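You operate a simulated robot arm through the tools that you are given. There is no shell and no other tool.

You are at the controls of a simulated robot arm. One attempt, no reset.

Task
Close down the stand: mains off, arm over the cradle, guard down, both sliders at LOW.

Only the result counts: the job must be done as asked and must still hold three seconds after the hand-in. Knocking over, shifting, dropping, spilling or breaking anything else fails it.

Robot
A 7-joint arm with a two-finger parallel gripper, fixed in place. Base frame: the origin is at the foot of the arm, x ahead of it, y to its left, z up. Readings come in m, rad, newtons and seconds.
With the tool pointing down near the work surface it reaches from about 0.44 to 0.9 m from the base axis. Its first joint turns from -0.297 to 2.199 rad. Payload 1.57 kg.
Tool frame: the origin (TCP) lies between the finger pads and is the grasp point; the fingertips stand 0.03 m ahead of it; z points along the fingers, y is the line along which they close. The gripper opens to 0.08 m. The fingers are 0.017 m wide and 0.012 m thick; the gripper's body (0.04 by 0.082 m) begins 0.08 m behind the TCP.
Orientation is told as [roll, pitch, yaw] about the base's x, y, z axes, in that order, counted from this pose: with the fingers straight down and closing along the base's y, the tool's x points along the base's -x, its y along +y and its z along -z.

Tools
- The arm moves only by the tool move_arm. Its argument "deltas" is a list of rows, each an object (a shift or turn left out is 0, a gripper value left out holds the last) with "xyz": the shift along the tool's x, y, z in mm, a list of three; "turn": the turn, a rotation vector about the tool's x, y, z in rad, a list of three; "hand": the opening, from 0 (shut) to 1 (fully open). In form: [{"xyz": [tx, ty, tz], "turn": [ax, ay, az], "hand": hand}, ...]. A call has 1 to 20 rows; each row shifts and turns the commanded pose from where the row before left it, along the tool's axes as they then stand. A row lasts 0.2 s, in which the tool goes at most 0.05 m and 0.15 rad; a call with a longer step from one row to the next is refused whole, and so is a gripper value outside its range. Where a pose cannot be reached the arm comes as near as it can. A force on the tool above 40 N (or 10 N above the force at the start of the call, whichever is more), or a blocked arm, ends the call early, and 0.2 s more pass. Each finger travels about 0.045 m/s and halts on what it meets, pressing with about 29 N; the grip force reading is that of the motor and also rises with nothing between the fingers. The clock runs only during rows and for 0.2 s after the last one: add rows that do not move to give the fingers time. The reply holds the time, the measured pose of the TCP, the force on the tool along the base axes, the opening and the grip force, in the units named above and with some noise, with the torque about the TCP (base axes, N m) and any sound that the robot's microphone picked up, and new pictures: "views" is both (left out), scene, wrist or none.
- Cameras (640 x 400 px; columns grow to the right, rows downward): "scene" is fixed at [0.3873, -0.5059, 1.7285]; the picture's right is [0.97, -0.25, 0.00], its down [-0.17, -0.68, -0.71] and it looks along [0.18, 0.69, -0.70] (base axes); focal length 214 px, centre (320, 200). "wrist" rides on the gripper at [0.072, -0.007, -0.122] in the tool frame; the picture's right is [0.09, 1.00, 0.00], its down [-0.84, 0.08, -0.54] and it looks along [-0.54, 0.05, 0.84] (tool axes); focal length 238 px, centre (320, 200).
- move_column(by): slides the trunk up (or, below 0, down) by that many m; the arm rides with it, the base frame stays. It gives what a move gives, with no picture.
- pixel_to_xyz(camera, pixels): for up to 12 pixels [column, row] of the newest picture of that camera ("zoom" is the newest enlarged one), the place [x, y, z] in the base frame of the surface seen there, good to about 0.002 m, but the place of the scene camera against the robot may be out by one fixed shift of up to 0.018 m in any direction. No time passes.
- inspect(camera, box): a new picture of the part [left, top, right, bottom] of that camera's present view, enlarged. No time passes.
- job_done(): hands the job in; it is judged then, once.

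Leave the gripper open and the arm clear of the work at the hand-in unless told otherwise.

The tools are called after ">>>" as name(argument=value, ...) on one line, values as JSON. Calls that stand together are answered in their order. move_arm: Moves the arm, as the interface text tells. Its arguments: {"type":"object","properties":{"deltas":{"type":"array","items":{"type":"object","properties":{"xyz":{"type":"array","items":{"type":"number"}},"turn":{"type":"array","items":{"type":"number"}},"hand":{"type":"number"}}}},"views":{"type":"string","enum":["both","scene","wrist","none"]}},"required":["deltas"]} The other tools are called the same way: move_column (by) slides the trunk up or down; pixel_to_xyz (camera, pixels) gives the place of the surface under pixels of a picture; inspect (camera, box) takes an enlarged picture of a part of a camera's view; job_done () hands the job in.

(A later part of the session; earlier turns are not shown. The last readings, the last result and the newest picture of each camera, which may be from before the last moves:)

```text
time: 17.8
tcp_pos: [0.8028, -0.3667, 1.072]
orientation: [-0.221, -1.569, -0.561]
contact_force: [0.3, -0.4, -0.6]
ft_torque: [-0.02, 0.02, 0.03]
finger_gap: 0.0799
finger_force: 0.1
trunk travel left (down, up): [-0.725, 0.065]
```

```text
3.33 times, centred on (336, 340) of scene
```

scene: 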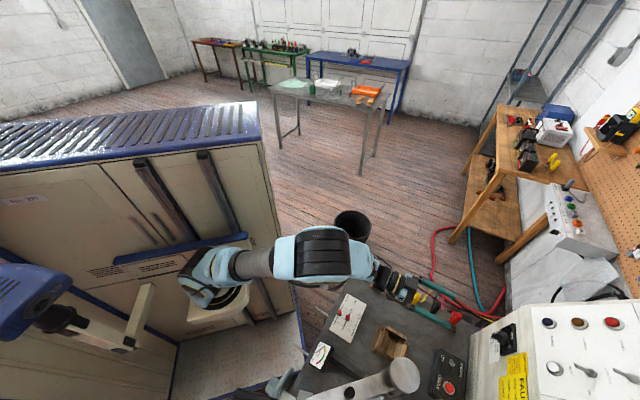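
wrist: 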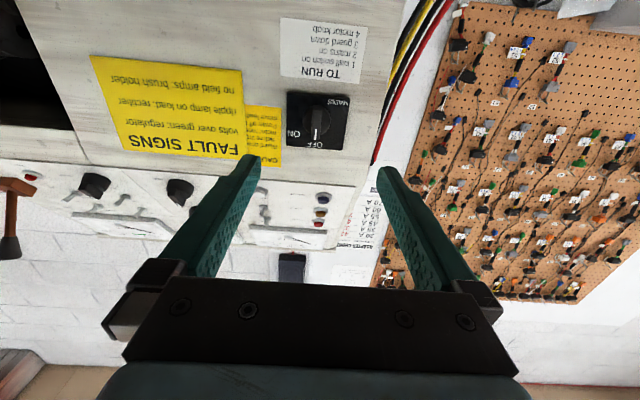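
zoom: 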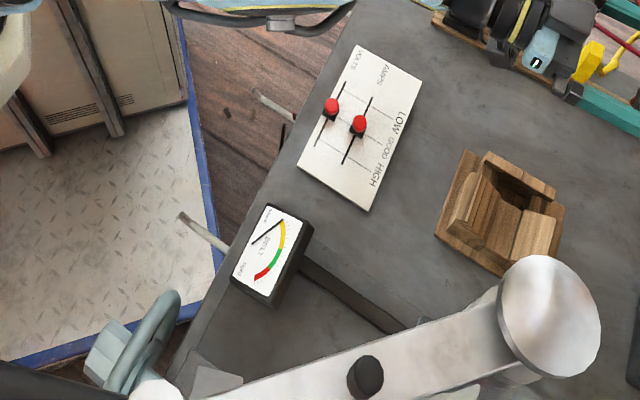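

The mains pointer is at OFF with POWER dark. I'll climb back over the bench and tip the tool down again to look at the swing arm.

>>> move_arm(deltas=[{"xyz": [-36, 0, -27]}, {"xyz": [-36, 0, -27]}, {"xyz": [-36, 0, -27]}, {"xyz": [-36, 0, -27]}, {"xyz": [-36, 0, -27]}, {"xyz": [-36, 0, -27]}, {"xyz": [-36, 0, -27]}, {"xyz": [-36, 0, -27]}, {"turn": [0, 0.139, 0]}, {"turn": [0, 0.139, 0]}, {"turn": [0, 0.139, 0]}, {"turn": [0, 0.139, 0]}, {"turn": [0, 0.139, 0]}, {"turn": [0, 0.139, 0]}, {"turn": [0, 0.139, 0]}])

>>> inspect(camera="scene", box=[240, 280, 432, 400])

>>> pixel_to_xyz(camera="scene", pixels=[[350, 391], [404, 372], [284, 398], [400, 343], [370, 384], [390, 378], [330, 397], [310, 399]])

```text
time: 21.0
tcp_pos: [0.6493, -0.2137, 1.3576]
orientation: [-0.001, -0.596, -0.782]
contact_force: [0.2, -0.2, -0.4]
ft_torque: [-0.01, -0.03, 0.0]
finger_gap: 0.0798
finger_force: 0.1
trunk travel left (down, up): [-0.725, 0.065]
```

scene: 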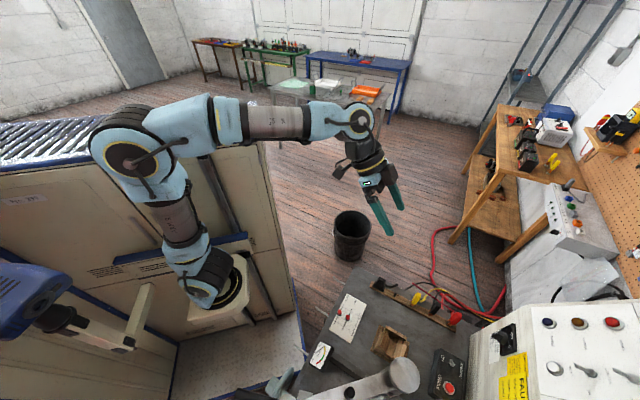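
wrist: 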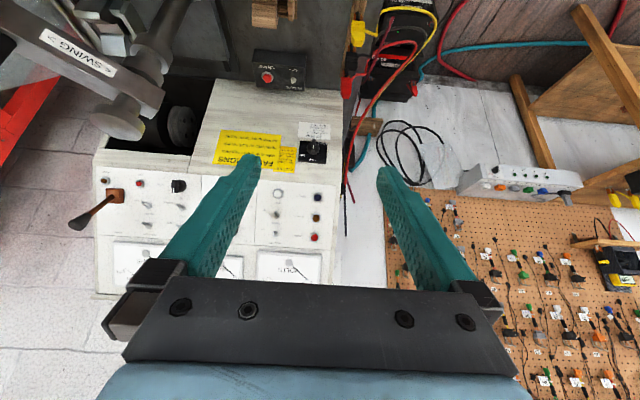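

```text
3.33 times, centred on (336, 340) of scene
```

zoom: 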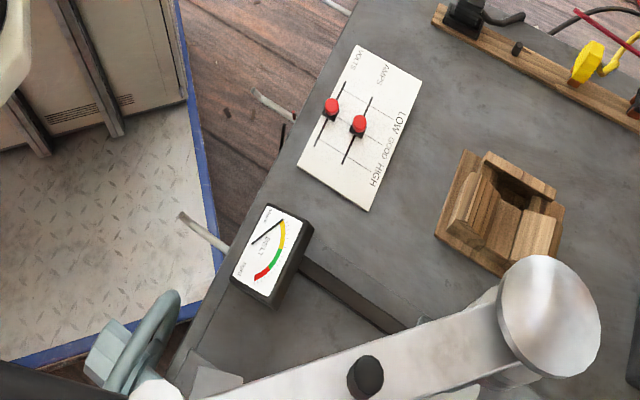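

```text
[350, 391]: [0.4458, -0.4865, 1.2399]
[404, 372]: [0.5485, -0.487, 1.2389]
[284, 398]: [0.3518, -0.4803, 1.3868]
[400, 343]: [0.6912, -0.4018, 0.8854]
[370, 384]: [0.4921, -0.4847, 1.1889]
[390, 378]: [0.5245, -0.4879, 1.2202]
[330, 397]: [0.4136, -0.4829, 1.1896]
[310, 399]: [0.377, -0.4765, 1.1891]
```

The swing arm now points straight along -x: pivot (0.561,-0.479), peg (0.459,-0.480), T-rod (0.364,-0.474, top 1.387). It must turn about 140° clockwise to the cradle. I'll set the tool vertical with yaw 0, then move over for a better look.

>>> move_arm(deltas=[{"turn": [0, 0.149, 0], "hand": 0.5}, {"turn": [0, 0.149, 0]}, {"turn": [0, 0.149, 0]}, {"turn": [0, 0.149, 0]}, {"turn": [0, 0, -0.13], "xyz": [0, 0, -10]}, {"turn": [0, 0, -0.13], "xyz": [0, 0, -10]}, {"turn": [0, 0, -0.13], "xyz": [0, 0, -10]}, {"turn": [0, 0, -0.13], "xyz": [0, 0, -10]}, {"turn": [0, 0, -0.13]}, {"turn": [0, 0, -0.132]}])

```text
time: 23.2
tcp_pos: [0.649, -0.214, 1.4002]
orientation: [-0.003, -0.001, 0.0]
contact_force: [-0.4, 0.5, 0.5]
ft_torque: [0.0, 0.02, -0.01]
finger_gap: 0.0402
finger_force: 0.1
trunk travel left (down, up): [-0.725, 0.065]
```

scene: 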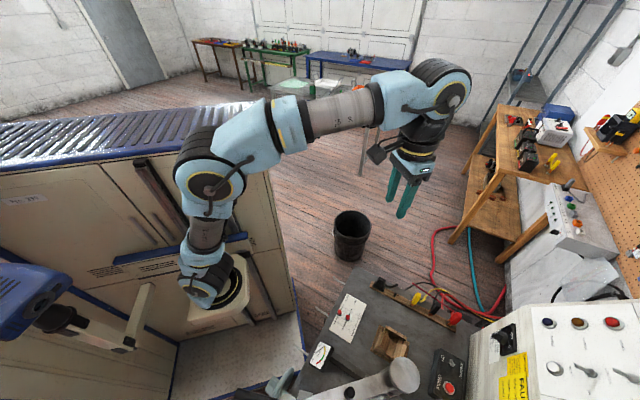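
wrist: 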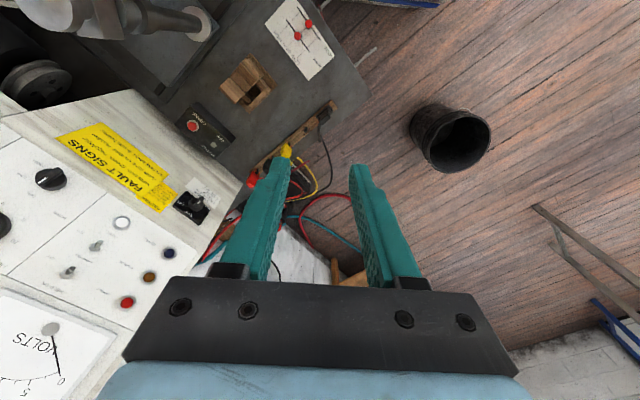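

The elbow is up and clear in this pose. I'm measuring the cradle at (248,82) and its corners from the wrist camera.

>>> inspect(camera="wrist", box=[190, 30, 310, 130])

>>> pixel_to_xyz(camera="wrist", pixels=[[247, 82], [221, 82], [242, 57], [274, 78], [250, 108], [240, 75], [300, 32], [309, 23], [198, 25], [205, 35]])

```text
4.00 times, centred on (250, 80) of wrist
```

zoom: 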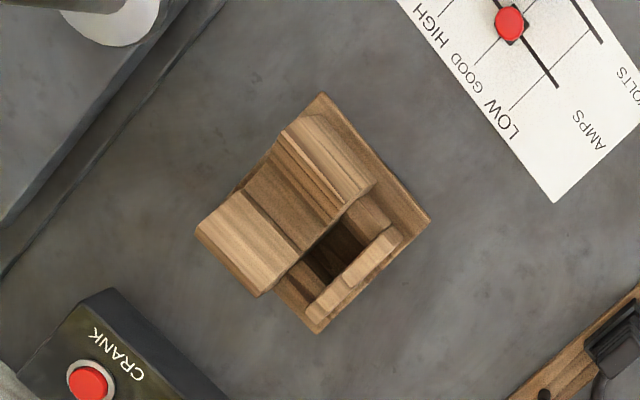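

```text
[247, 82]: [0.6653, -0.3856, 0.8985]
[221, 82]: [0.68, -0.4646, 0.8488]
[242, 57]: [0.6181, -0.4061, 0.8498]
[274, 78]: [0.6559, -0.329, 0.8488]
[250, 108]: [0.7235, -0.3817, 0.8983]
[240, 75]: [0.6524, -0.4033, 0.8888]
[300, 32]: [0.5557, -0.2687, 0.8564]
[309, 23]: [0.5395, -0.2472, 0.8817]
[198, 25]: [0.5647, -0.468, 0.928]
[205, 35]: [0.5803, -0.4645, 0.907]
```

I'm measuring the post flange and cradle base corners, to get the target angle from the pivot to the cradle.

>>> pixel_to_xyz(camera="zoom", pixels=[[323, 97], [425, 222], [318, 328], [205, 235], [260, 290], [235, 192], [110, 40], [150, 20], [80, 20], [330, 250]])

>>> inspect(camera="wrist", box=[60, 0, 240, 110])

```text
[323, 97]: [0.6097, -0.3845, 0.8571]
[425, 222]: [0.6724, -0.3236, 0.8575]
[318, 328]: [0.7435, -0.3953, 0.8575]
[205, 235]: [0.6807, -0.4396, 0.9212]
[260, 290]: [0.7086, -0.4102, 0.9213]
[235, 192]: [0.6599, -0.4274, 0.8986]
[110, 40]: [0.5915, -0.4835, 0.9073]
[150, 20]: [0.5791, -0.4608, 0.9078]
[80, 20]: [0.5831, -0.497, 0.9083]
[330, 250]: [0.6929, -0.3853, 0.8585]
```

```text
3.56 times, centred on (150, 55) of wrist
```

zoom: 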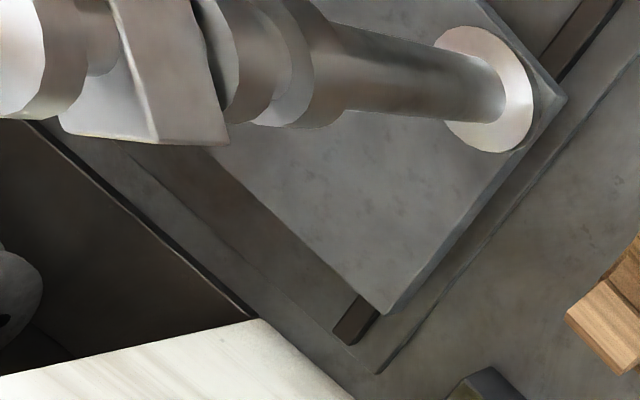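

>>> pixel_to_xyz(camera="zoom", pixels=[[528, 110], [480, 148], [450, 32], [500, 45], [520, 70], [455, 130], [510, 142]])

```text
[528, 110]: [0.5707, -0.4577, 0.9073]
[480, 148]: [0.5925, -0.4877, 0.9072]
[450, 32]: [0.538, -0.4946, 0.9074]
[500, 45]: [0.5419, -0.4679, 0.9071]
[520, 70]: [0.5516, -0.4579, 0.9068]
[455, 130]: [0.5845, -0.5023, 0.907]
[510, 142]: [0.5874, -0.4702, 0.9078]
```

The post axis is at (0.564,-0.484) and the cradle centre at (0.677,-0.390), so the arm must end near 40°. It is now at about 178°. I'll go round over the pivot's right side with the fingers closed, to get behind (-y side of) the arm.

>>> move_arm(deltas=[{"xyz": [-1.6, -46.6, 0], "hand": 0}, {"xyz": [-1.6, -46.6, 0]}, {"xyz": [-1.6, -46.6, 0]}, {"xyz": [-1.6, -46.6, 0]}, {"xyz": [-1.6, -46.6, 0]}, {"xyz": [-1.6, -46.6, 0]}, {"xyz": [-1.6, -46.6, 0]}])

```text
time: 24.8
tcp_pos: [0.6447, -0.4998, 1.3814]
orientation: [-0.002, -0.002, 0.0]
contact_force: [0.3, 1.3, 0.9]
ft_torque: [-0.12, -0.05, -0.01]
finger_gap: 0.0
finger_force: 21.5
out of reach, approached as far as the arm can: row 6, 7
trunk travel left (down, up): [-0.725, 0.065]
```

scene: 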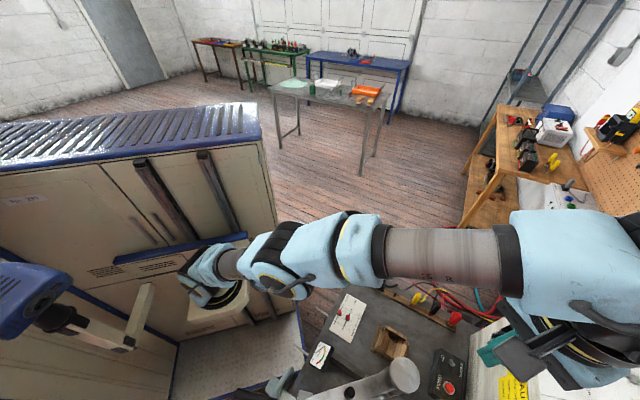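
wrist: 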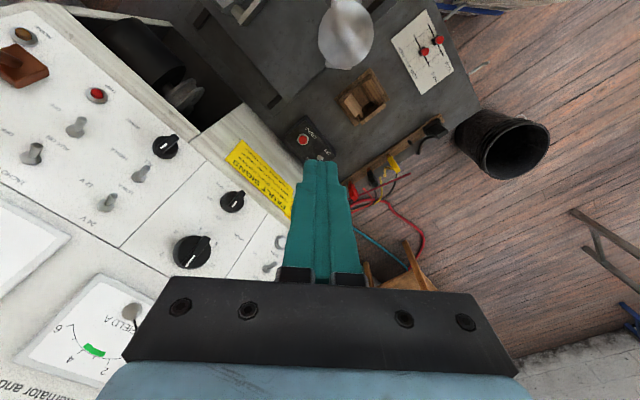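

The reach limit was hit just past there (too high and far), but nothing was touched. I'll continue lower and nearer, to (0.494,-0.555,1.31) behind the arm.

>>> move_arm(deltas=[{"xyz": [37.5, -13.8, 17.5]}, {"xyz": [37.5, -13.8, 17.5]}, {"xyz": [37.5, -13.8, 17.5]}, {"xyz": [37.5, -13.8, 17.5]}])

>>> inspect(camera="wrist", box=[200, 0, 440, 180])

```text
time: 25.8
tcp_pos: [0.491, -0.5593, 1.3076]
orientation: [-0.002, -0.002, -0.001]
contact_force: [0.4, 0.6, 0.0]
ft_torque: [-0.03, 0.03, -0.04]
finger_gap: 0.0002
finger_force: 21.3
trunk travel left (down, up): [-0.725, 0.065]
```

scene: 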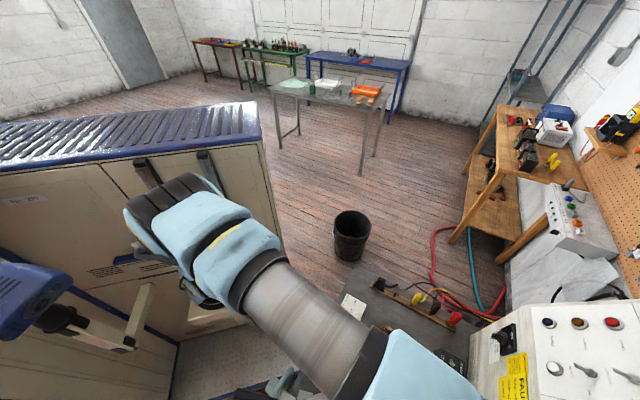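
wrist: 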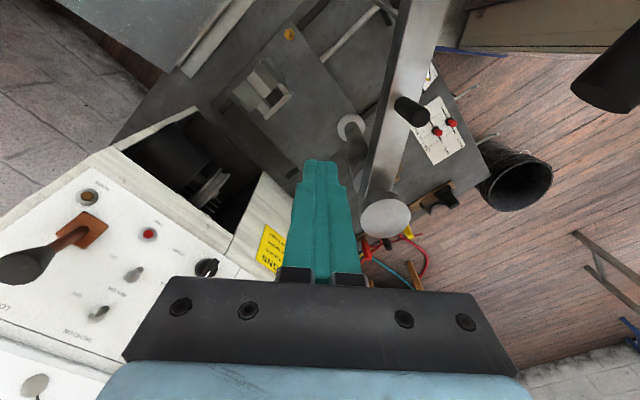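

```text
2.22 times, centred on (320, 90) of wrist
```

zoom: 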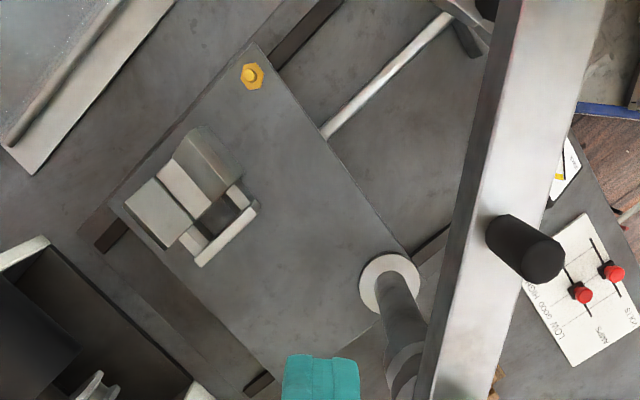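

The finger is now behind the arm, and I see the arm bar with its peg to the right (+y). I'm measuring the bar's edges.

>>> pixel_to_xyz(camera="zoom", pixels=[[487, 150], [560, 160], [460, 250], [490, 300], [530, 310], [445, 330], [540, 265], [510, 20], [575, 100], [480, 160]])

>>> pixel_to_xyz(camera="wrist", pixels=[[400, 80], [410, 30], [605, 75], [630, 45], [580, 85], [385, 215], [425, 110]])

```text
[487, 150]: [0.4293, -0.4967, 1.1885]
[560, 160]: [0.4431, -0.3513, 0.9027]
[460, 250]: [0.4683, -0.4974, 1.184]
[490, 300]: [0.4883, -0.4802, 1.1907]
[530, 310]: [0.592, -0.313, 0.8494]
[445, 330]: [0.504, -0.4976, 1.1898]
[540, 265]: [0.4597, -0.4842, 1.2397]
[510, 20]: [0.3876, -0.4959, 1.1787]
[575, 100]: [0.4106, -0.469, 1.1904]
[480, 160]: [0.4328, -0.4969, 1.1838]
```

```text
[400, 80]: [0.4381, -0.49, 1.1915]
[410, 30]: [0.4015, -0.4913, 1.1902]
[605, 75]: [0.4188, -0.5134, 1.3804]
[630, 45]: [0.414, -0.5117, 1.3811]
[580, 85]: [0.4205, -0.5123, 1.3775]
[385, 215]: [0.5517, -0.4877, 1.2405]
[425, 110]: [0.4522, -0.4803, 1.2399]
```

The T-bar's near end is at (0.42,-0.513,1.38), so I'll keep the hand away from it: shift to x=0.512 (pushing near the pivot) and yaw +0.9 so the camera points away. The arm's rear face is at y=-0.497 and its top at z=1.19.

>>> move_arm(deltas=[{"xyz": [-20, 0, 0]}, {"turn": [0, 0, -0.15]}, {"turn": [0, 0, -0.15]}, {"turn": [0, 0, -0.15]}, {"turn": [0, 0, -0.15]}, {"turn": [0, 0, -0.15]}, {"turn": [0, 0, -0.15]}])

```text
time: 27.4
tcp_pos: [0.514, -0.5574, 1.3098]
orientation: [-0.002, 0.001, 0.9]
contact_force: [0.8, -0.2, 1.1]
ft_torque: [-0.02, 0.0, 0.0]
finger_gap: 0.0
finger_force: 21.4
trunk travel left (down, up): [-0.725, 0.065]
```

scene: 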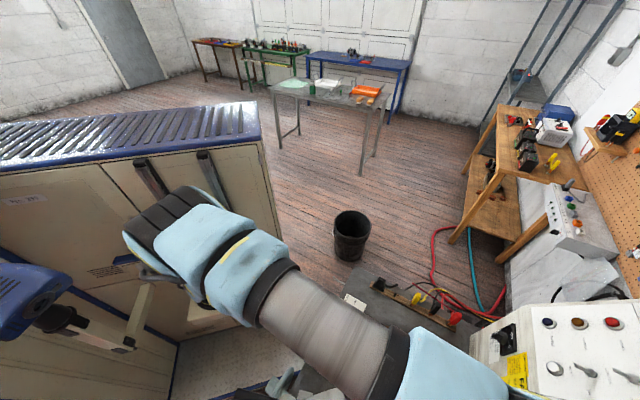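
wrist: 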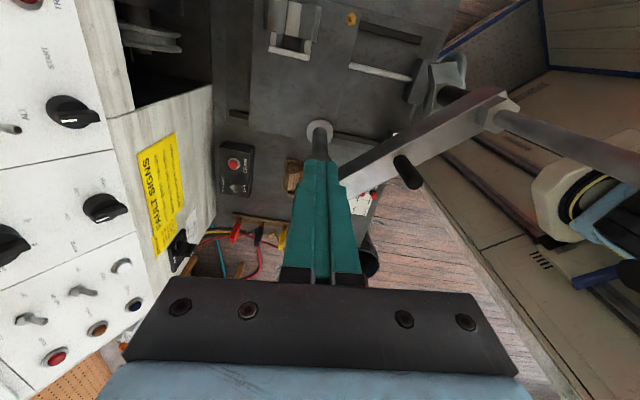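

The view is clear. Now straight down 125 mm to z≈1.185 behind the bar.

>>> move_arm(deltas=[{"xyz": [0, 0, 32]}, {"xyz": [0, 0, 32]}, {"xyz": [0, 0, 32]}, {"xyz": [0, 0, 29]}])

```text
time: 28.4
tcp_pos: [0.5141, -0.5566, 1.1849]
orientation: [0.0, 0.001, 0.896]
contact_force: [-0.8, 0.4, -0.1]
ft_torque: [0.02, -0.02, -0.02]
finger_gap: 0.0004
finger_force: 21.3
trunk travel left (down, up): [-0.725, 0.065]
```

scene: 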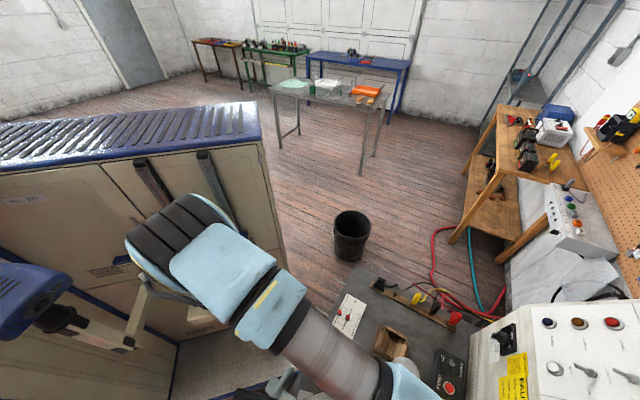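
wrist: 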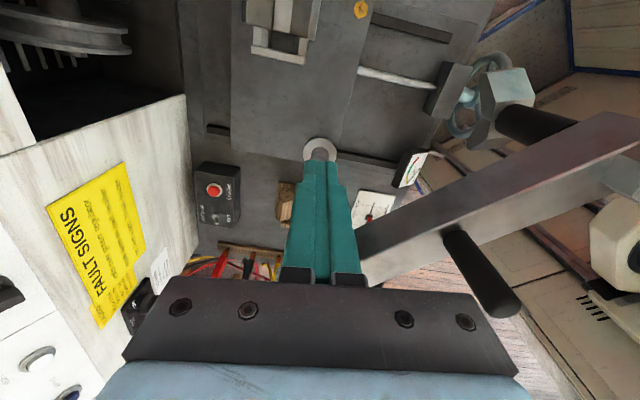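

The finger is behind the bar near the pivot. I'll push it toward +y along the arc: first contact, then on to about 140°, watching force.

>>> move_arm(deltas=[{"xyz": [-9.6, 10.2, 0], "hand": 0}, {"xyz": [-9.6, 10.2, 0]}, {"xyz": [-9.6, 10.2, 0]}, {"xyz": [-4.1, 5.9, 0]}, {"xyz": [-4.1, 5.9, 0]}, {"xyz": [-4.1, 5.9, 0]}, {"xyz": [-5.8, 4.5, 0]}, {"xyz": [-5.8, 4.5, 0]}, {"xyz": [-5.8, 4.5, 0]}])

```text
time: 30.4
tcp_pos: [0.5019, -0.4739, 1.1821]
orientation: [-0.002, 0.0, 0.898]
contact_force: [-0.5, -0.8, 0.2]
ft_torque: [0.0, -0.02, 0.05]
finger_gap: 0.0001
finger_force: 21.5
trunk travel left (down, up): [-0.725, 0.065]
```

scene: 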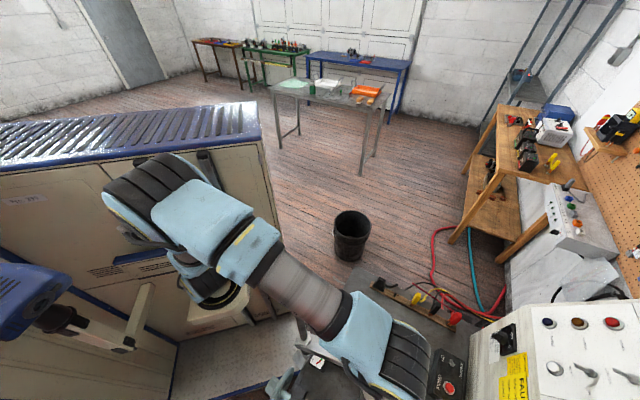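
wrist: 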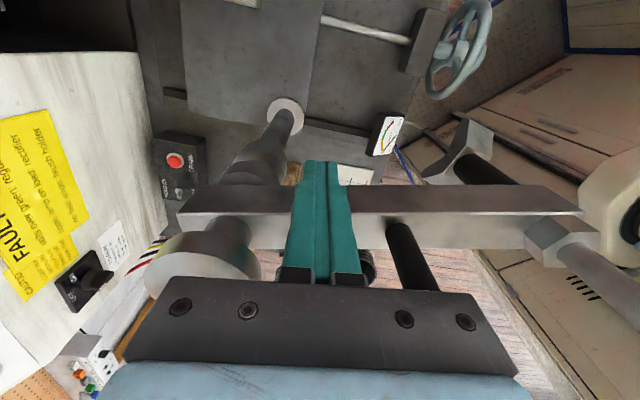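

The bar followed and is now at about 141° with almost no force. Before going on I'm checking how high the robot's forearm passes above the T-rod.

>>> pixel_to_xyz(camera="scene", pixels=[[305, 295], [340, 320], [255, 255], [290, 290], [320, 330], [370, 340], [390, 370], [210, 215], [160, 185], [302, 318]])

>>> inspect(camera="scene", box=[260, 260, 452, 400])

```text
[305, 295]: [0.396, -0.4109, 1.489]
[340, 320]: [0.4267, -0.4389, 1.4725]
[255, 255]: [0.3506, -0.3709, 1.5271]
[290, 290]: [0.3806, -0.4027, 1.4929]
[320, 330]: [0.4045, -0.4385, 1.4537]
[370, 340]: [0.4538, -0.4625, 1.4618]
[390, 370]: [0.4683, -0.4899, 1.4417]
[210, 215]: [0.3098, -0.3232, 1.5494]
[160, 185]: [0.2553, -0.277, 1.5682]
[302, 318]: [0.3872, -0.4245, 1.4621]
```

```text
2.86 times, centred on (356, 330) of scene
```

zoom: 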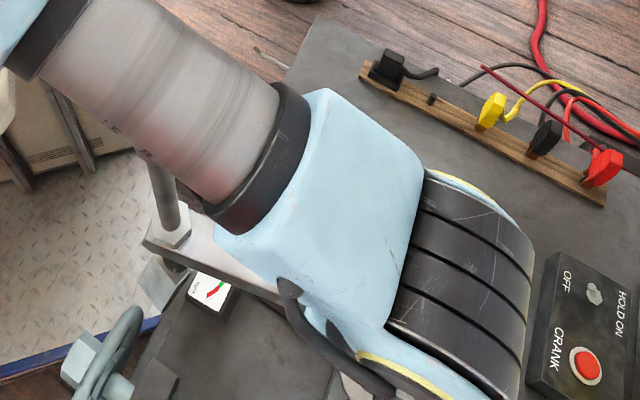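

The forearm is around z 1.45–1.5 and the T-rod (top 1.39) has already passed beneath it; from here it moves away. I'm pushing on along the arc to about 80°.

>>> move_arm(deltas=[{"xyz": [-10.4, 3.3, 0]}, {"xyz": [-10.4, 3.3, 0]}, {"xyz": [-11, -0.4, 0]}, {"xyz": [-11, -0.4, 0]}, {"xyz": [-10.2, -4.2, 0]}, {"xyz": [-10.2, -4.2, 0]}])

```text
time: 31.2
tcp_pos: [0.51, -0.456, 1.1833]
orientation: [-0.002, 0.01, 0.882]
contact_force: [-8.2, -10.6, 0.0]
ft_torque: [0.09, -0.04, -0.13]
finger_gap: 0.0
finger_force: 21.4
trunk travel left (down, up): [-0.725, 0.065]
stopped in row 4: the force on the tool passed its limit at 48 N (the readings are from after the stop); the commanded pose is now the measured one
```

scene: 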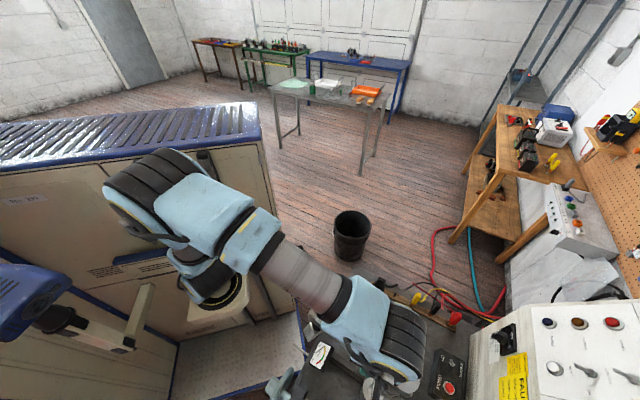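
wrist: 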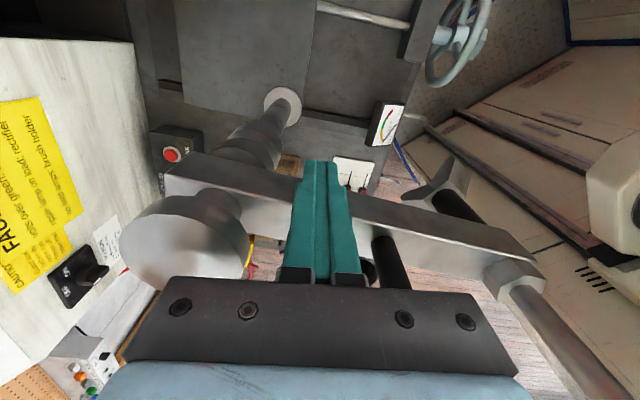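

The force limit was hit, so something is blocking. I'll look at both views closely.

>>> inspect(camera="scene", box=[260, 260, 452, 400])

>>> inspect(camera="wrist", box=[120, 100, 640, 400])

>>> pixel_to_xyz(camera="wrist", pixels=[[240, 175], [450, 215], [500, 270], [560, 320], [600, 370], [385, 240], [185, 240], [280, 180]])

```text
2.86 times, centred on (356, 330) of scene
```

zoom: 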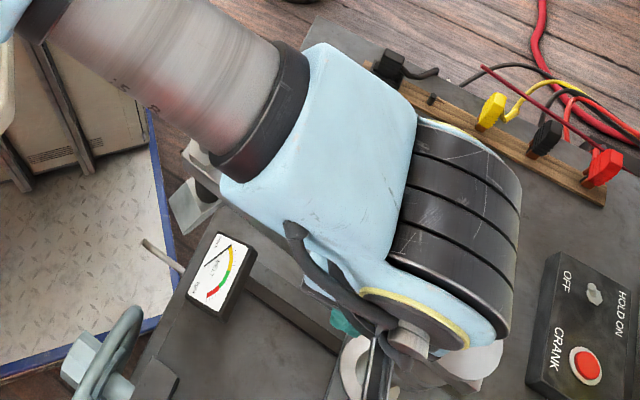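

```text
1.23 times, centred on (380, 250) of wrist
```

zoom: 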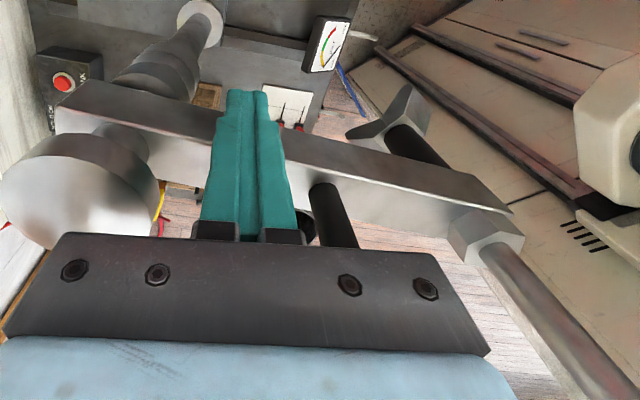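

```text
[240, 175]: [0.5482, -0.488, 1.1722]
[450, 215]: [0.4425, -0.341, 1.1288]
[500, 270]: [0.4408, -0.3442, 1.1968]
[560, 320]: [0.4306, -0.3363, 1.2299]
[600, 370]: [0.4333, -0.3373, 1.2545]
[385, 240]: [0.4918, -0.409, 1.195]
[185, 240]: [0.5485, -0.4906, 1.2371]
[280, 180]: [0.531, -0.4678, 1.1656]
```

The T-bar's inner end (about 0.458,-0.388,1.38) is caught against the robot's wrist housing. I'll back off, rise, and leave by the right side. Then I'll move the arm by its upright rod from the robot's side, with the tool low and level, straddling the rod like a fork.

>>> move_arm(deltas=[{"xyz": [8, 0, 0]}, {"xyz": [8, 0, 0]}, {"xyz": [0, 0, -36]}, {"xyz": [0, 0, -36]}, {"xyz": [0, 0, -36]}, {"xyz": [0, 0, -36]}, {"xyz": [-27, -26, 0]}, {"xyz": [-27, -26, 0]}, {"xyz": [-27, -26, 0]}, {"xyz": [-27, -26, 0]}, {"xyz": [-32.6, 25.9, 0]}, {"xyz": [-32.6, 25.9, 0]}, {"xyz": [-32.6, 25.9, 0]}, {"xyz": [-32.6, 25.9, 0]}, {"xyz": [-32.6, 25.9, 0]}, {"xyz": [-32.6, 25.9, -30]}])

```text
refused: row 16 steps farther than a row can; nothing moved
```

>>> move_arm(deltas=[{"xyz": [8, 0, 0]}, {"xyz": [8, 0, 0]}, {"xyz": [0, 0, -36]}, {"xyz": [0, 0, -36]}, {"xyz": [0, 0, -36]}, {"xyz": [0, 0, -36]}, {"xyz": [-27, -26, 0]}, {"xyz": [-27, -26, 0]}, {"xyz": [-27, -26, 0]}, {"xyz": [-27, -26, 0]}, {"xyz": [-32.6, 25.9, 0]}, {"xyz": [-32.6, 25.9, 0]}, {"xyz": [-32.6, 25.9, 0]}, {"xyz": [-32.6, 25.9, 0]}, {"xyz": [-32.6, 25.9, 0]}, {"xyz": [-32.6, 25.9, 0]}])

```text
time: 34.6
tcp_pos: [0.6534, -0.1977, 1.3248]
orientation: [-0.002, 0.011, 0.885]
contact_force: [0.2, -0.7, 0.3]
ft_torque: [0.03, 0.0, 0.01]
finger_gap: 0.0
finger_force: 21.2
trunk travel left (down, up): [-0.725, 0.065]
```

scene: 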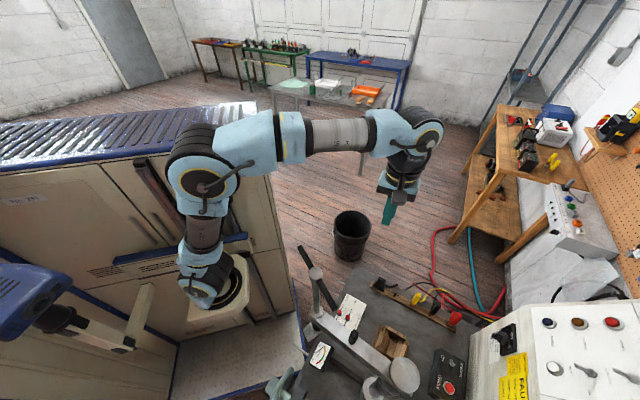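
wrist: 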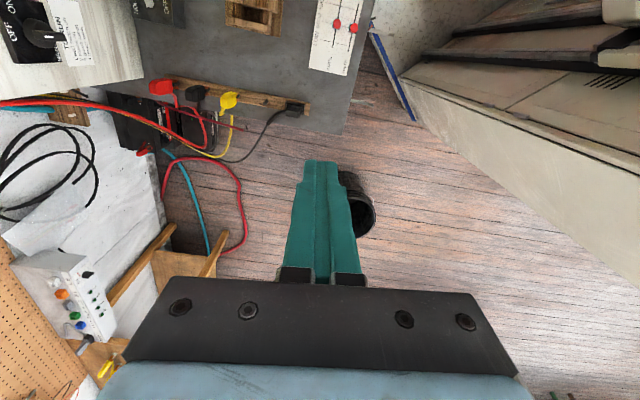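

I'm clear now. In the scene the arm has its T-rod near (308,255). I'm measuring it.

>>> inspect(camera="scene", box=[270, 230, 462, 400])

>>> pixel_to_xyz(camera="scene", pixels=[[316, 272], [301, 250], [336, 309], [310, 262], [352, 337], [405, 374], [318, 295], [318, 308]])

```text
2.35 times, centred on (366, 315) of scene
```

zoom: 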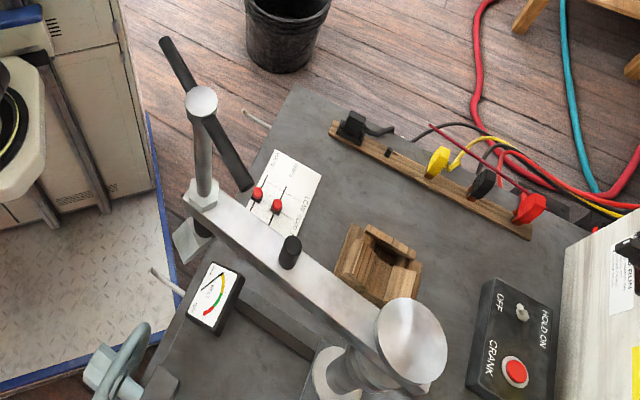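

```text
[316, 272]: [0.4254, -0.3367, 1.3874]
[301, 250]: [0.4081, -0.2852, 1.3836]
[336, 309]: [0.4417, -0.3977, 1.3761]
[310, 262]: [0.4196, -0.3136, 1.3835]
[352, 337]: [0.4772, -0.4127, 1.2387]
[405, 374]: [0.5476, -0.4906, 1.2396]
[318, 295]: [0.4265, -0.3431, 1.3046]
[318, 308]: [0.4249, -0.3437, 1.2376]
```

The rod is at (0.438,-0.331), r=0.198, at 129.5°; the T-bar spans (0.421,-0.279) to (0.454,-0.392) at z 1.38. I'll turn the tool to yaw -1.57 in free space first.

>>> move_arm(deltas=[{"turn": [0, 0, 0.1445], "xyz": [0, 0, -4]}, {"turn": [0, 0, 0.1445], "xyz": [0, 0, -4]}, {"turn": [0, 0, 0.1445], "xyz": [0, 0, -4]}, {"turn": [0, 0, 0.1445], "xyz": [0, 0, -4]}, {"turn": [0, 0, 0.1445], "xyz": [0, 0, -4]}, {"turn": [0, 0, 0.1445], "xyz": [0, 0, -4]}, {"turn": [0, 0, 0.1445], "xyz": [0, 0, -4]}, {"turn": [0, 0, 0.1445], "xyz": [0, 0, -4]}, {"turn": [0, 0, 0.1445], "xyz": [0, 0, -4]}, {"turn": [0, 0, 0.1445], "xyz": [0, 0, -4]}, {"turn": [0, 0, 0.1445], "xyz": [0, 0, -4]}, {"turn": [0, 0, 0.1445]}, {"turn": [0, 0, 0.1445]}, {"turn": [0, 0, 0.1445]}, {"turn": [0, 0, 0.1445]}, {"turn": [0, 0, 0.1445]}, {"turn": [0, 0, 0.1445]}], views="scene")

```text
time: 38.2
tcp_pos: [0.6542, -0.1963, 1.3705]
orientation: [-0.004, -0.009, -1.572]
contact_force: [0.0, -0.2, -0.5]
ft_torque: [0.02, 0.03, 0.01]
finger_gap: 0.0002
finger_force: 21.2
trunk travel left (down, up): [-0.725, 0.065]
```

scene: 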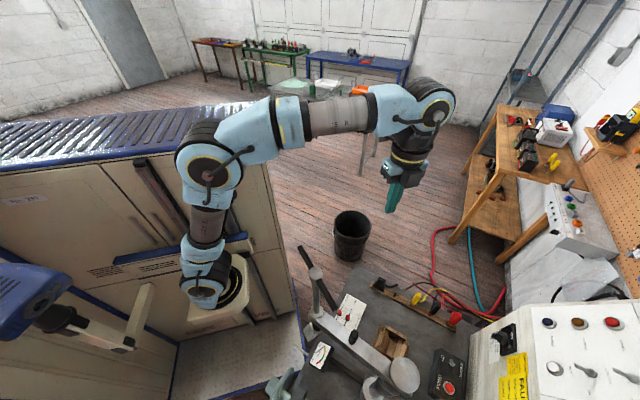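

Next I'll move to about (0.50,-0.12,1.35), pitch the tool to -1.1 so it points toward -y, and open the fork to 45 mm.

>>> move_arm(deltas=[{"xyz": [19, -38.5, 5], "hand": 0.56}, {"xyz": [19, -38.5, 5]}, {"xyz": [19, -38.5, 5]}, {"xyz": [19, -38.5, 5]}, {"turn": [0, -0.1375, 0]}, {"turn": [0, -0.1375, 0]}, {"turn": [0, -0.1375, 0]}, {"turn": [0, -0.1375, 0]}, {"turn": [0, -0.1375, 0]}, {"turn": [0, -0.1375, 0]}, {"turn": [0, -0.1375, 0]}, {"turn": [0, -0.1375, 0]}])

```text
time: 40.8
tcp_pos: [0.501, -0.1206, 1.3497]
orientation: [-0.007, -1.113, -1.563]
contact_force: [-0.4, 0.2, 0.5]
ft_torque: [0.02, -0.04, -0.01]
finger_gap: 0.0449
finger_force: 0.1
trunk travel left (down, up): [-0.725, 0.065]
```

scene: 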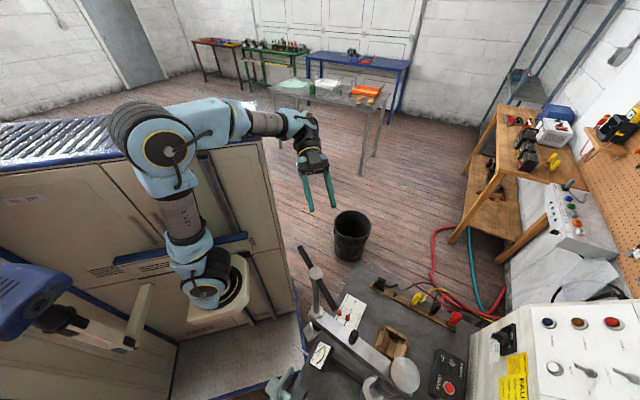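
wrist: 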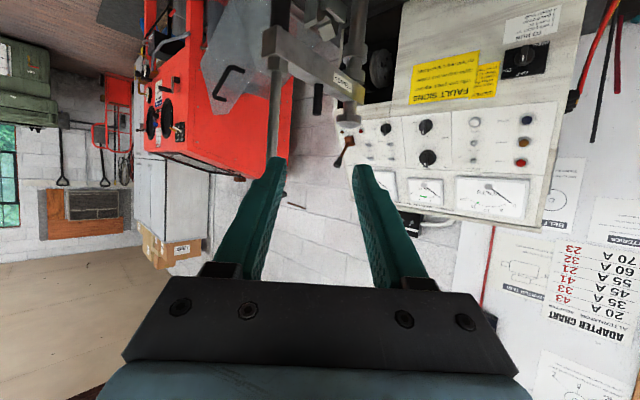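

The elbow stays up and back. The rod shows at (272,90); I'm checking its exact position from the wrist camera.

>>> inspect(camera="wrist", box=[210, 0, 390, 180])

>>> pixel_to_xyz(camera="wrist", pixels=[[276, 90], [275, 110], [274, 130], [278, 45], [279, 20], [318, 95], [348, 110]])

```text
2.22 times, centred on (300, 90) of wrist
```

zoom: 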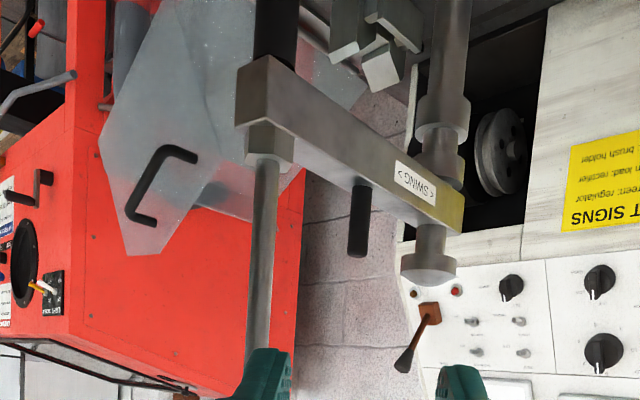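

```text
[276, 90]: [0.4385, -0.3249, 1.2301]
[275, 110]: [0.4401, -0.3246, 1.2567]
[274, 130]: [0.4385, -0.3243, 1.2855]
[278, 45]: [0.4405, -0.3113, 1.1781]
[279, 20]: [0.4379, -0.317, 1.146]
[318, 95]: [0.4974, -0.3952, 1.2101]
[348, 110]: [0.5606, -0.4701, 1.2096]
```

The rod axis is (0.439,-0.333). I'll align x, then advance the open fork under the T-bar, stopping about 35 mm short to check.

>>> move_arm(deltas=[{"xyz": [0, -31, 0]}, {"xyz": [0, -31, 0]}, {"xyz": [-5, 0, 37.2]}, {"xyz": [-5, 0, 37.2]}, {"xyz": [-5, 0, 37.2]}, {"xyz": [-5, 0, 37.2]}, {"xyz": [-5, 0, 37.2]}])

>>> pixel_to_xyz(camera="wrist", pixels=[[318, 120], [318, 150], [310, 100]])

```text
time: 42.4
tcp_pos: [0.4371, -0.2978, 1.2884]
orientation: [-0.011, -1.11, -1.56]
contact_force: [0.7, 0.1, 0.0]
ft_torque: [-0.01, 0.0, -0.04]
finger_gap: 0.0445
finger_force: 0.1
trunk travel left (down, up): [-0.725, 0.065]
```

scene: 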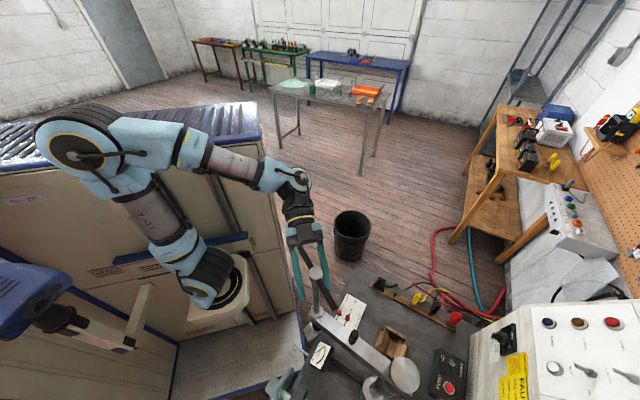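
wrist: 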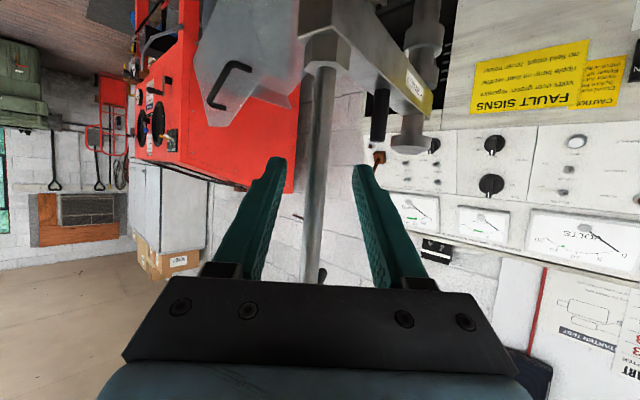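

```text
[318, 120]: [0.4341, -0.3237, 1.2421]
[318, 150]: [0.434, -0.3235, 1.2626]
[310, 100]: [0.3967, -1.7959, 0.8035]
```

The rod is centred between the fingers. I'll advance the last 37 mm, narrow the fork to 30 mm without gripping, and start swinging toward +x.

>>> move_arm(deltas=[{"xyz": [-1.5, 0, 18.5]}, {"xyz": [-1.5, 0, 18.5]}, {"hand": 0.38}, {"hand": 0.38}, {"xyz": [3, 10.5, -6]}, {"xyz": [3, 10.5, -6]}, {"xyz": [3, 10.5, -6]}, {"xyz": [3, 10.5, -6]}, {"xyz": [2, 16, -4.5]}, {"xyz": [2, 16, -4.5]}, {"xyz": [2, 16, -4.5]}])

```text
time: 44.1
tcp_pos: [0.4595, -0.3166, 1.2742]
orientation: [-0.027, -1.112, -1.571]
contact_force: [-33.1, -4.7, 3.5]
ft_torque: [-0.22, 0.05, -0.33]
finger_gap: 0.0596
finger_force: 16.6
trunk travel left (down, up): [-0.725, 0.065]
stopped in row 8: the force on the tool passed its limit at 53 N (the readings are from after the stop); the commanded pose is now the measured one
```

scene: 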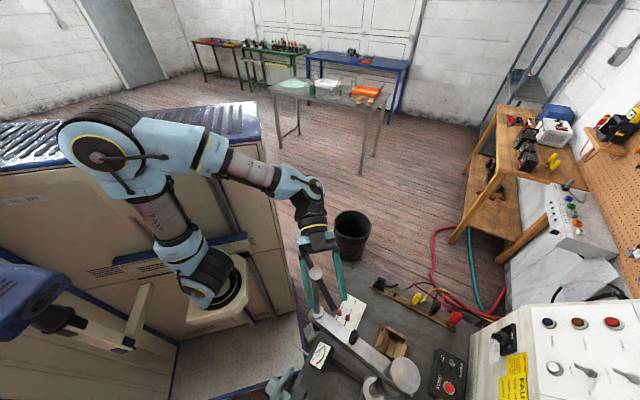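
wrist: 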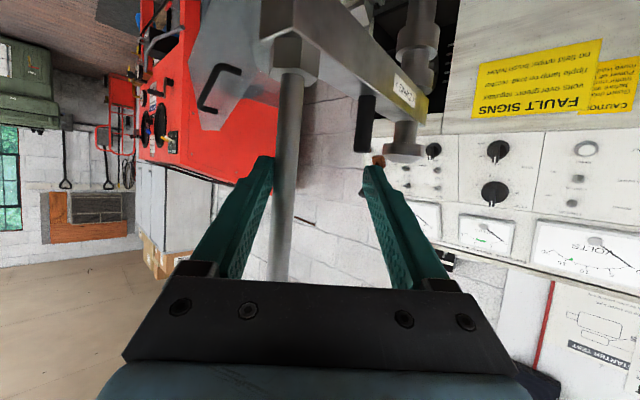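

The rod did not budge: the arm meets a hard stop near 129°, the same angle as before. I'll relieve the push and look for what stops it.

>>> move_arm(deltas=[{"xyz": [0, -8, 0], "hand": 0.6}, {"xyz": [0, -9, 0], "hand": 0.6}])

>>> inspect(camera="wrist", box=[260, 0, 470, 160])

>>> inspect(camera="scene", box=[280, 280, 440, 400])

```text
time: 44.7
tcp_pos: [0.4496, -0.3126, 1.273]
orientation: [-0.021, -1.109, -1.563]
contact_force: [0.4, 0.4, -0.2]
ft_torque: [-0.03, 0.03, -0.03]
finger_gap: 0.0479
finger_force: 0.0
trunk travel left (down, up): [-0.725, 0.065]
```

scene: 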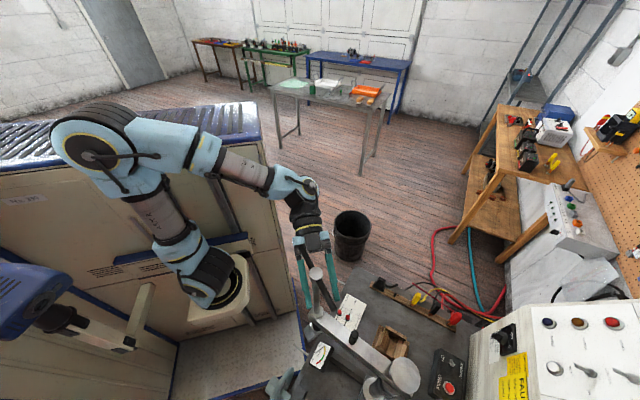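
wrist: 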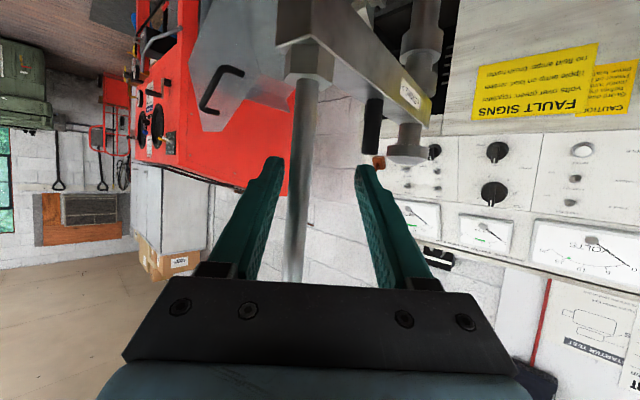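

```text
2.50 times, centred on (365, 80) of wrist
```

zoom: 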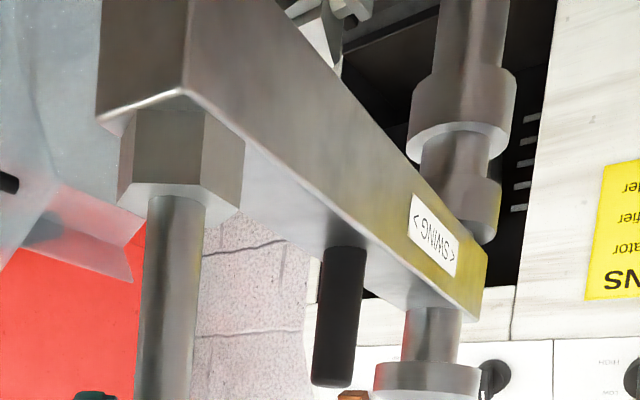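

```text
3.33 times, centred on (360, 340) of scene
```

zoom: 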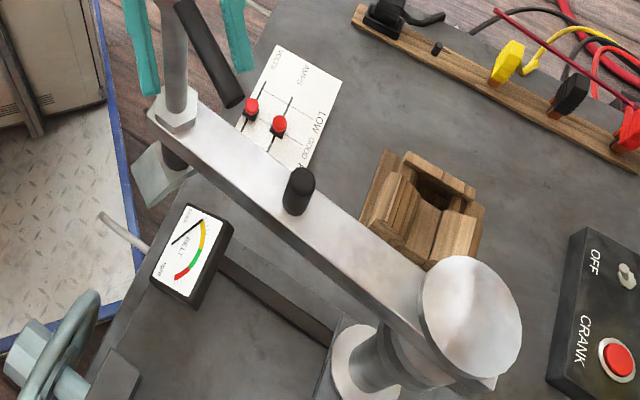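

Nothing visible touches the arm, so this is the joint's own end stop at about 129° (it started at 145°). That means the wooden box at 40° isn't its parking place. The arm carries an inverted-V foot, and there's a metal V-block fixture on the carriage near (0.49,-0.63), about 246° round the other way. That looks like the cradle. I'll back out and look at it.

>>> move_arm(deltas=[{"xyz": [0, 0, -40]}, {"xyz": [0, 0, -40]}, {"xyz": [0, 0, -40]}, {"xyz": [-40, 0, 0]}, {"xyz": [-40, 0, 0]}, {"turn": [0, 0.14, 0]}, {"turn": [0, 0.14, 0]}, {"turn": [0, 0.14, 0]}])

>>> inspect(camera="wrist", box=[200, 0, 440, 180])

```text
time: 46.5
tcp_pos: [0.4487, -0.2428, 1.4009]
orientation: [-0.013, -0.691, -1.576]
contact_force: [0.3, 0.1, 0.1]
ft_torque: [-0.03, 0.02, -0.01]
finger_gap: 0.048
finger_force: 0.0
trunk travel left (down, up): [-0.725, 0.065]
```

scene: 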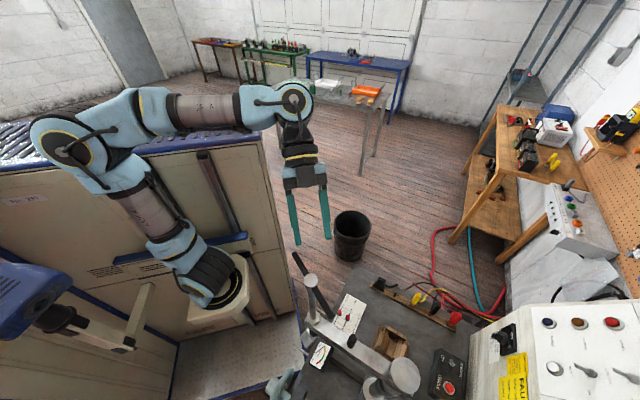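
wrist: 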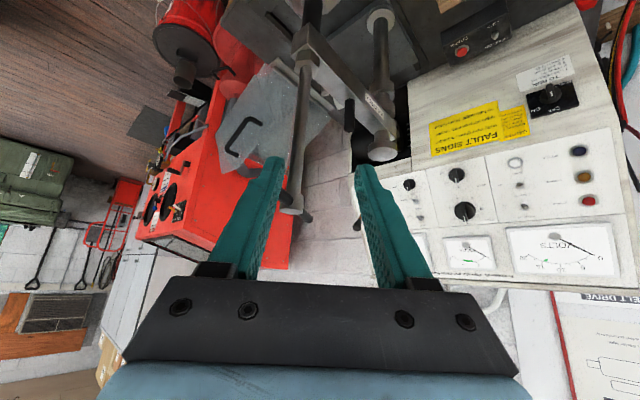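

```text
2.22 times, centred on (320, 90) of wrist
```

zoom: 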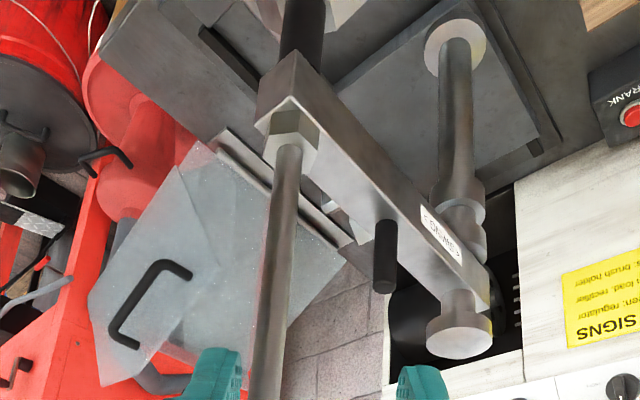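

Now the guard, a clear bent sheet with a black handle hinged along the stand's back-left edge, shows better. I'm reading points on it, its hinge and the metal fixture.

>>> pixel_to_xyz(camera="zoom", pixels=[[220, 140], [345, 243], [190, 165], [140, 230], [95, 300], [110, 375], [155, 275], [115, 335], [185, 275], [135, 345], [250, 230], [230, 320]])

>>> pixel_to_xyz(camera="zoom", pixels=[[325, 330], [310, 320], [205, 150], [170, 200], [240, 300], [340, 260], [360, 235], [330, 205], [240, 145], [345, 215], [200, 330], [150, 370]])

```text
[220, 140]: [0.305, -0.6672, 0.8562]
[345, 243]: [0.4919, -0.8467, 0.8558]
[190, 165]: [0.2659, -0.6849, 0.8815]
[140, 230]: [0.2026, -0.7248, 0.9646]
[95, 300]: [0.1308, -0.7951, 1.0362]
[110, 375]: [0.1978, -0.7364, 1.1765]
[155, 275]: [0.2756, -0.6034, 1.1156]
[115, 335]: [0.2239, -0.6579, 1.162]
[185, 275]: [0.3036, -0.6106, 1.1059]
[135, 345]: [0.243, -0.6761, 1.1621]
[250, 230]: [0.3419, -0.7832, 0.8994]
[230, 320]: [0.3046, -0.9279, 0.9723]
```

```text
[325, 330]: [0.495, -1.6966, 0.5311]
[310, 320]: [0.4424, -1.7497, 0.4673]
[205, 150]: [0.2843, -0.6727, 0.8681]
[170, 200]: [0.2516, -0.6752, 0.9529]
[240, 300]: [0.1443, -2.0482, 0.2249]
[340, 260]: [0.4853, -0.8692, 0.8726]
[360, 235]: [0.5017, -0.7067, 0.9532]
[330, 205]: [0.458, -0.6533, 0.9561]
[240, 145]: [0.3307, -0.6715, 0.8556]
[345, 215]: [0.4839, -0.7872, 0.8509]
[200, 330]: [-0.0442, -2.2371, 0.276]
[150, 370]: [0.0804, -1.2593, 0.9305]
```

The hinge line runs from (0.305,-0.667) to (0.492,-0.847) at z 0.856. The guard is a hood now leaning outward, its handle about 0.28 m above the hinge. For a free view past the rod I'll back off and shift to -x.

>>> move_arm(deltas=[{"xyz": [0, 0, -40]}, {"xyz": [0, 0, -30]}, {"xyz": [0, -45, 0]}, {"xyz": [0, -45, 0]}])

>>> inspect(camera="wrist", box=[240, 0, 400, 160])

```text
time: 47.5
tcp_pos: [0.4022, -0.1842, 1.4649]
orientation: [-0.015, -0.693, -1.583]
contact_force: [0.3, 4.3, -0.1]
ft_torque: [-0.25, -0.03, 0.01]
finger_gap: 0.0478
finger_force: 0.1
out of reach, approached as far as the arm can: row 3, 4
trunk travel left (down, up): [-0.725, 0.065]
```

scene: 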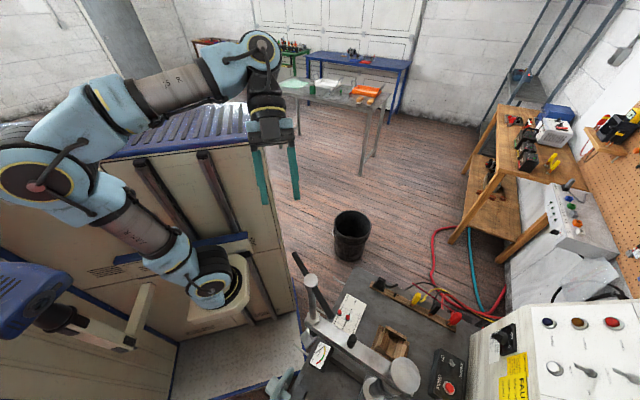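
wrist: 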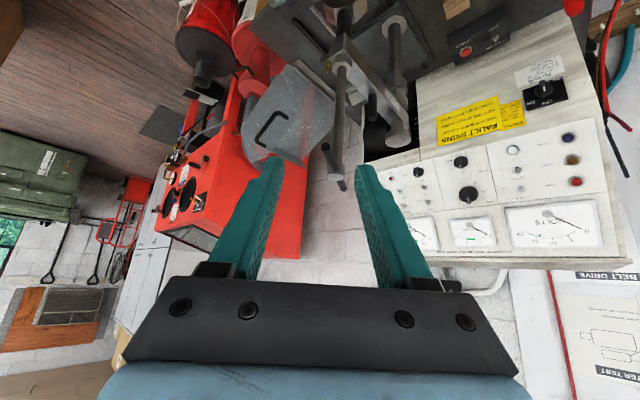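

```text
2.50 times, centred on (320, 80) of wrist
```

zoom: 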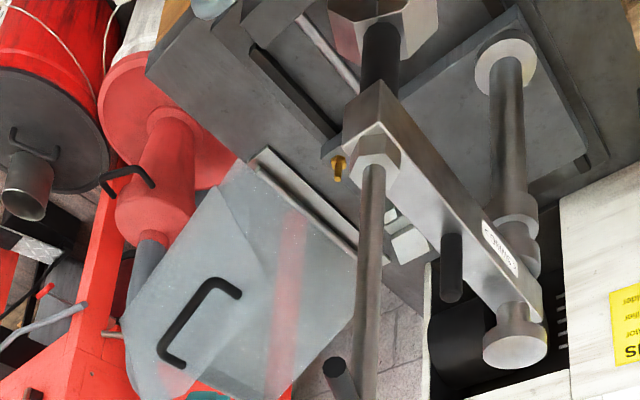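

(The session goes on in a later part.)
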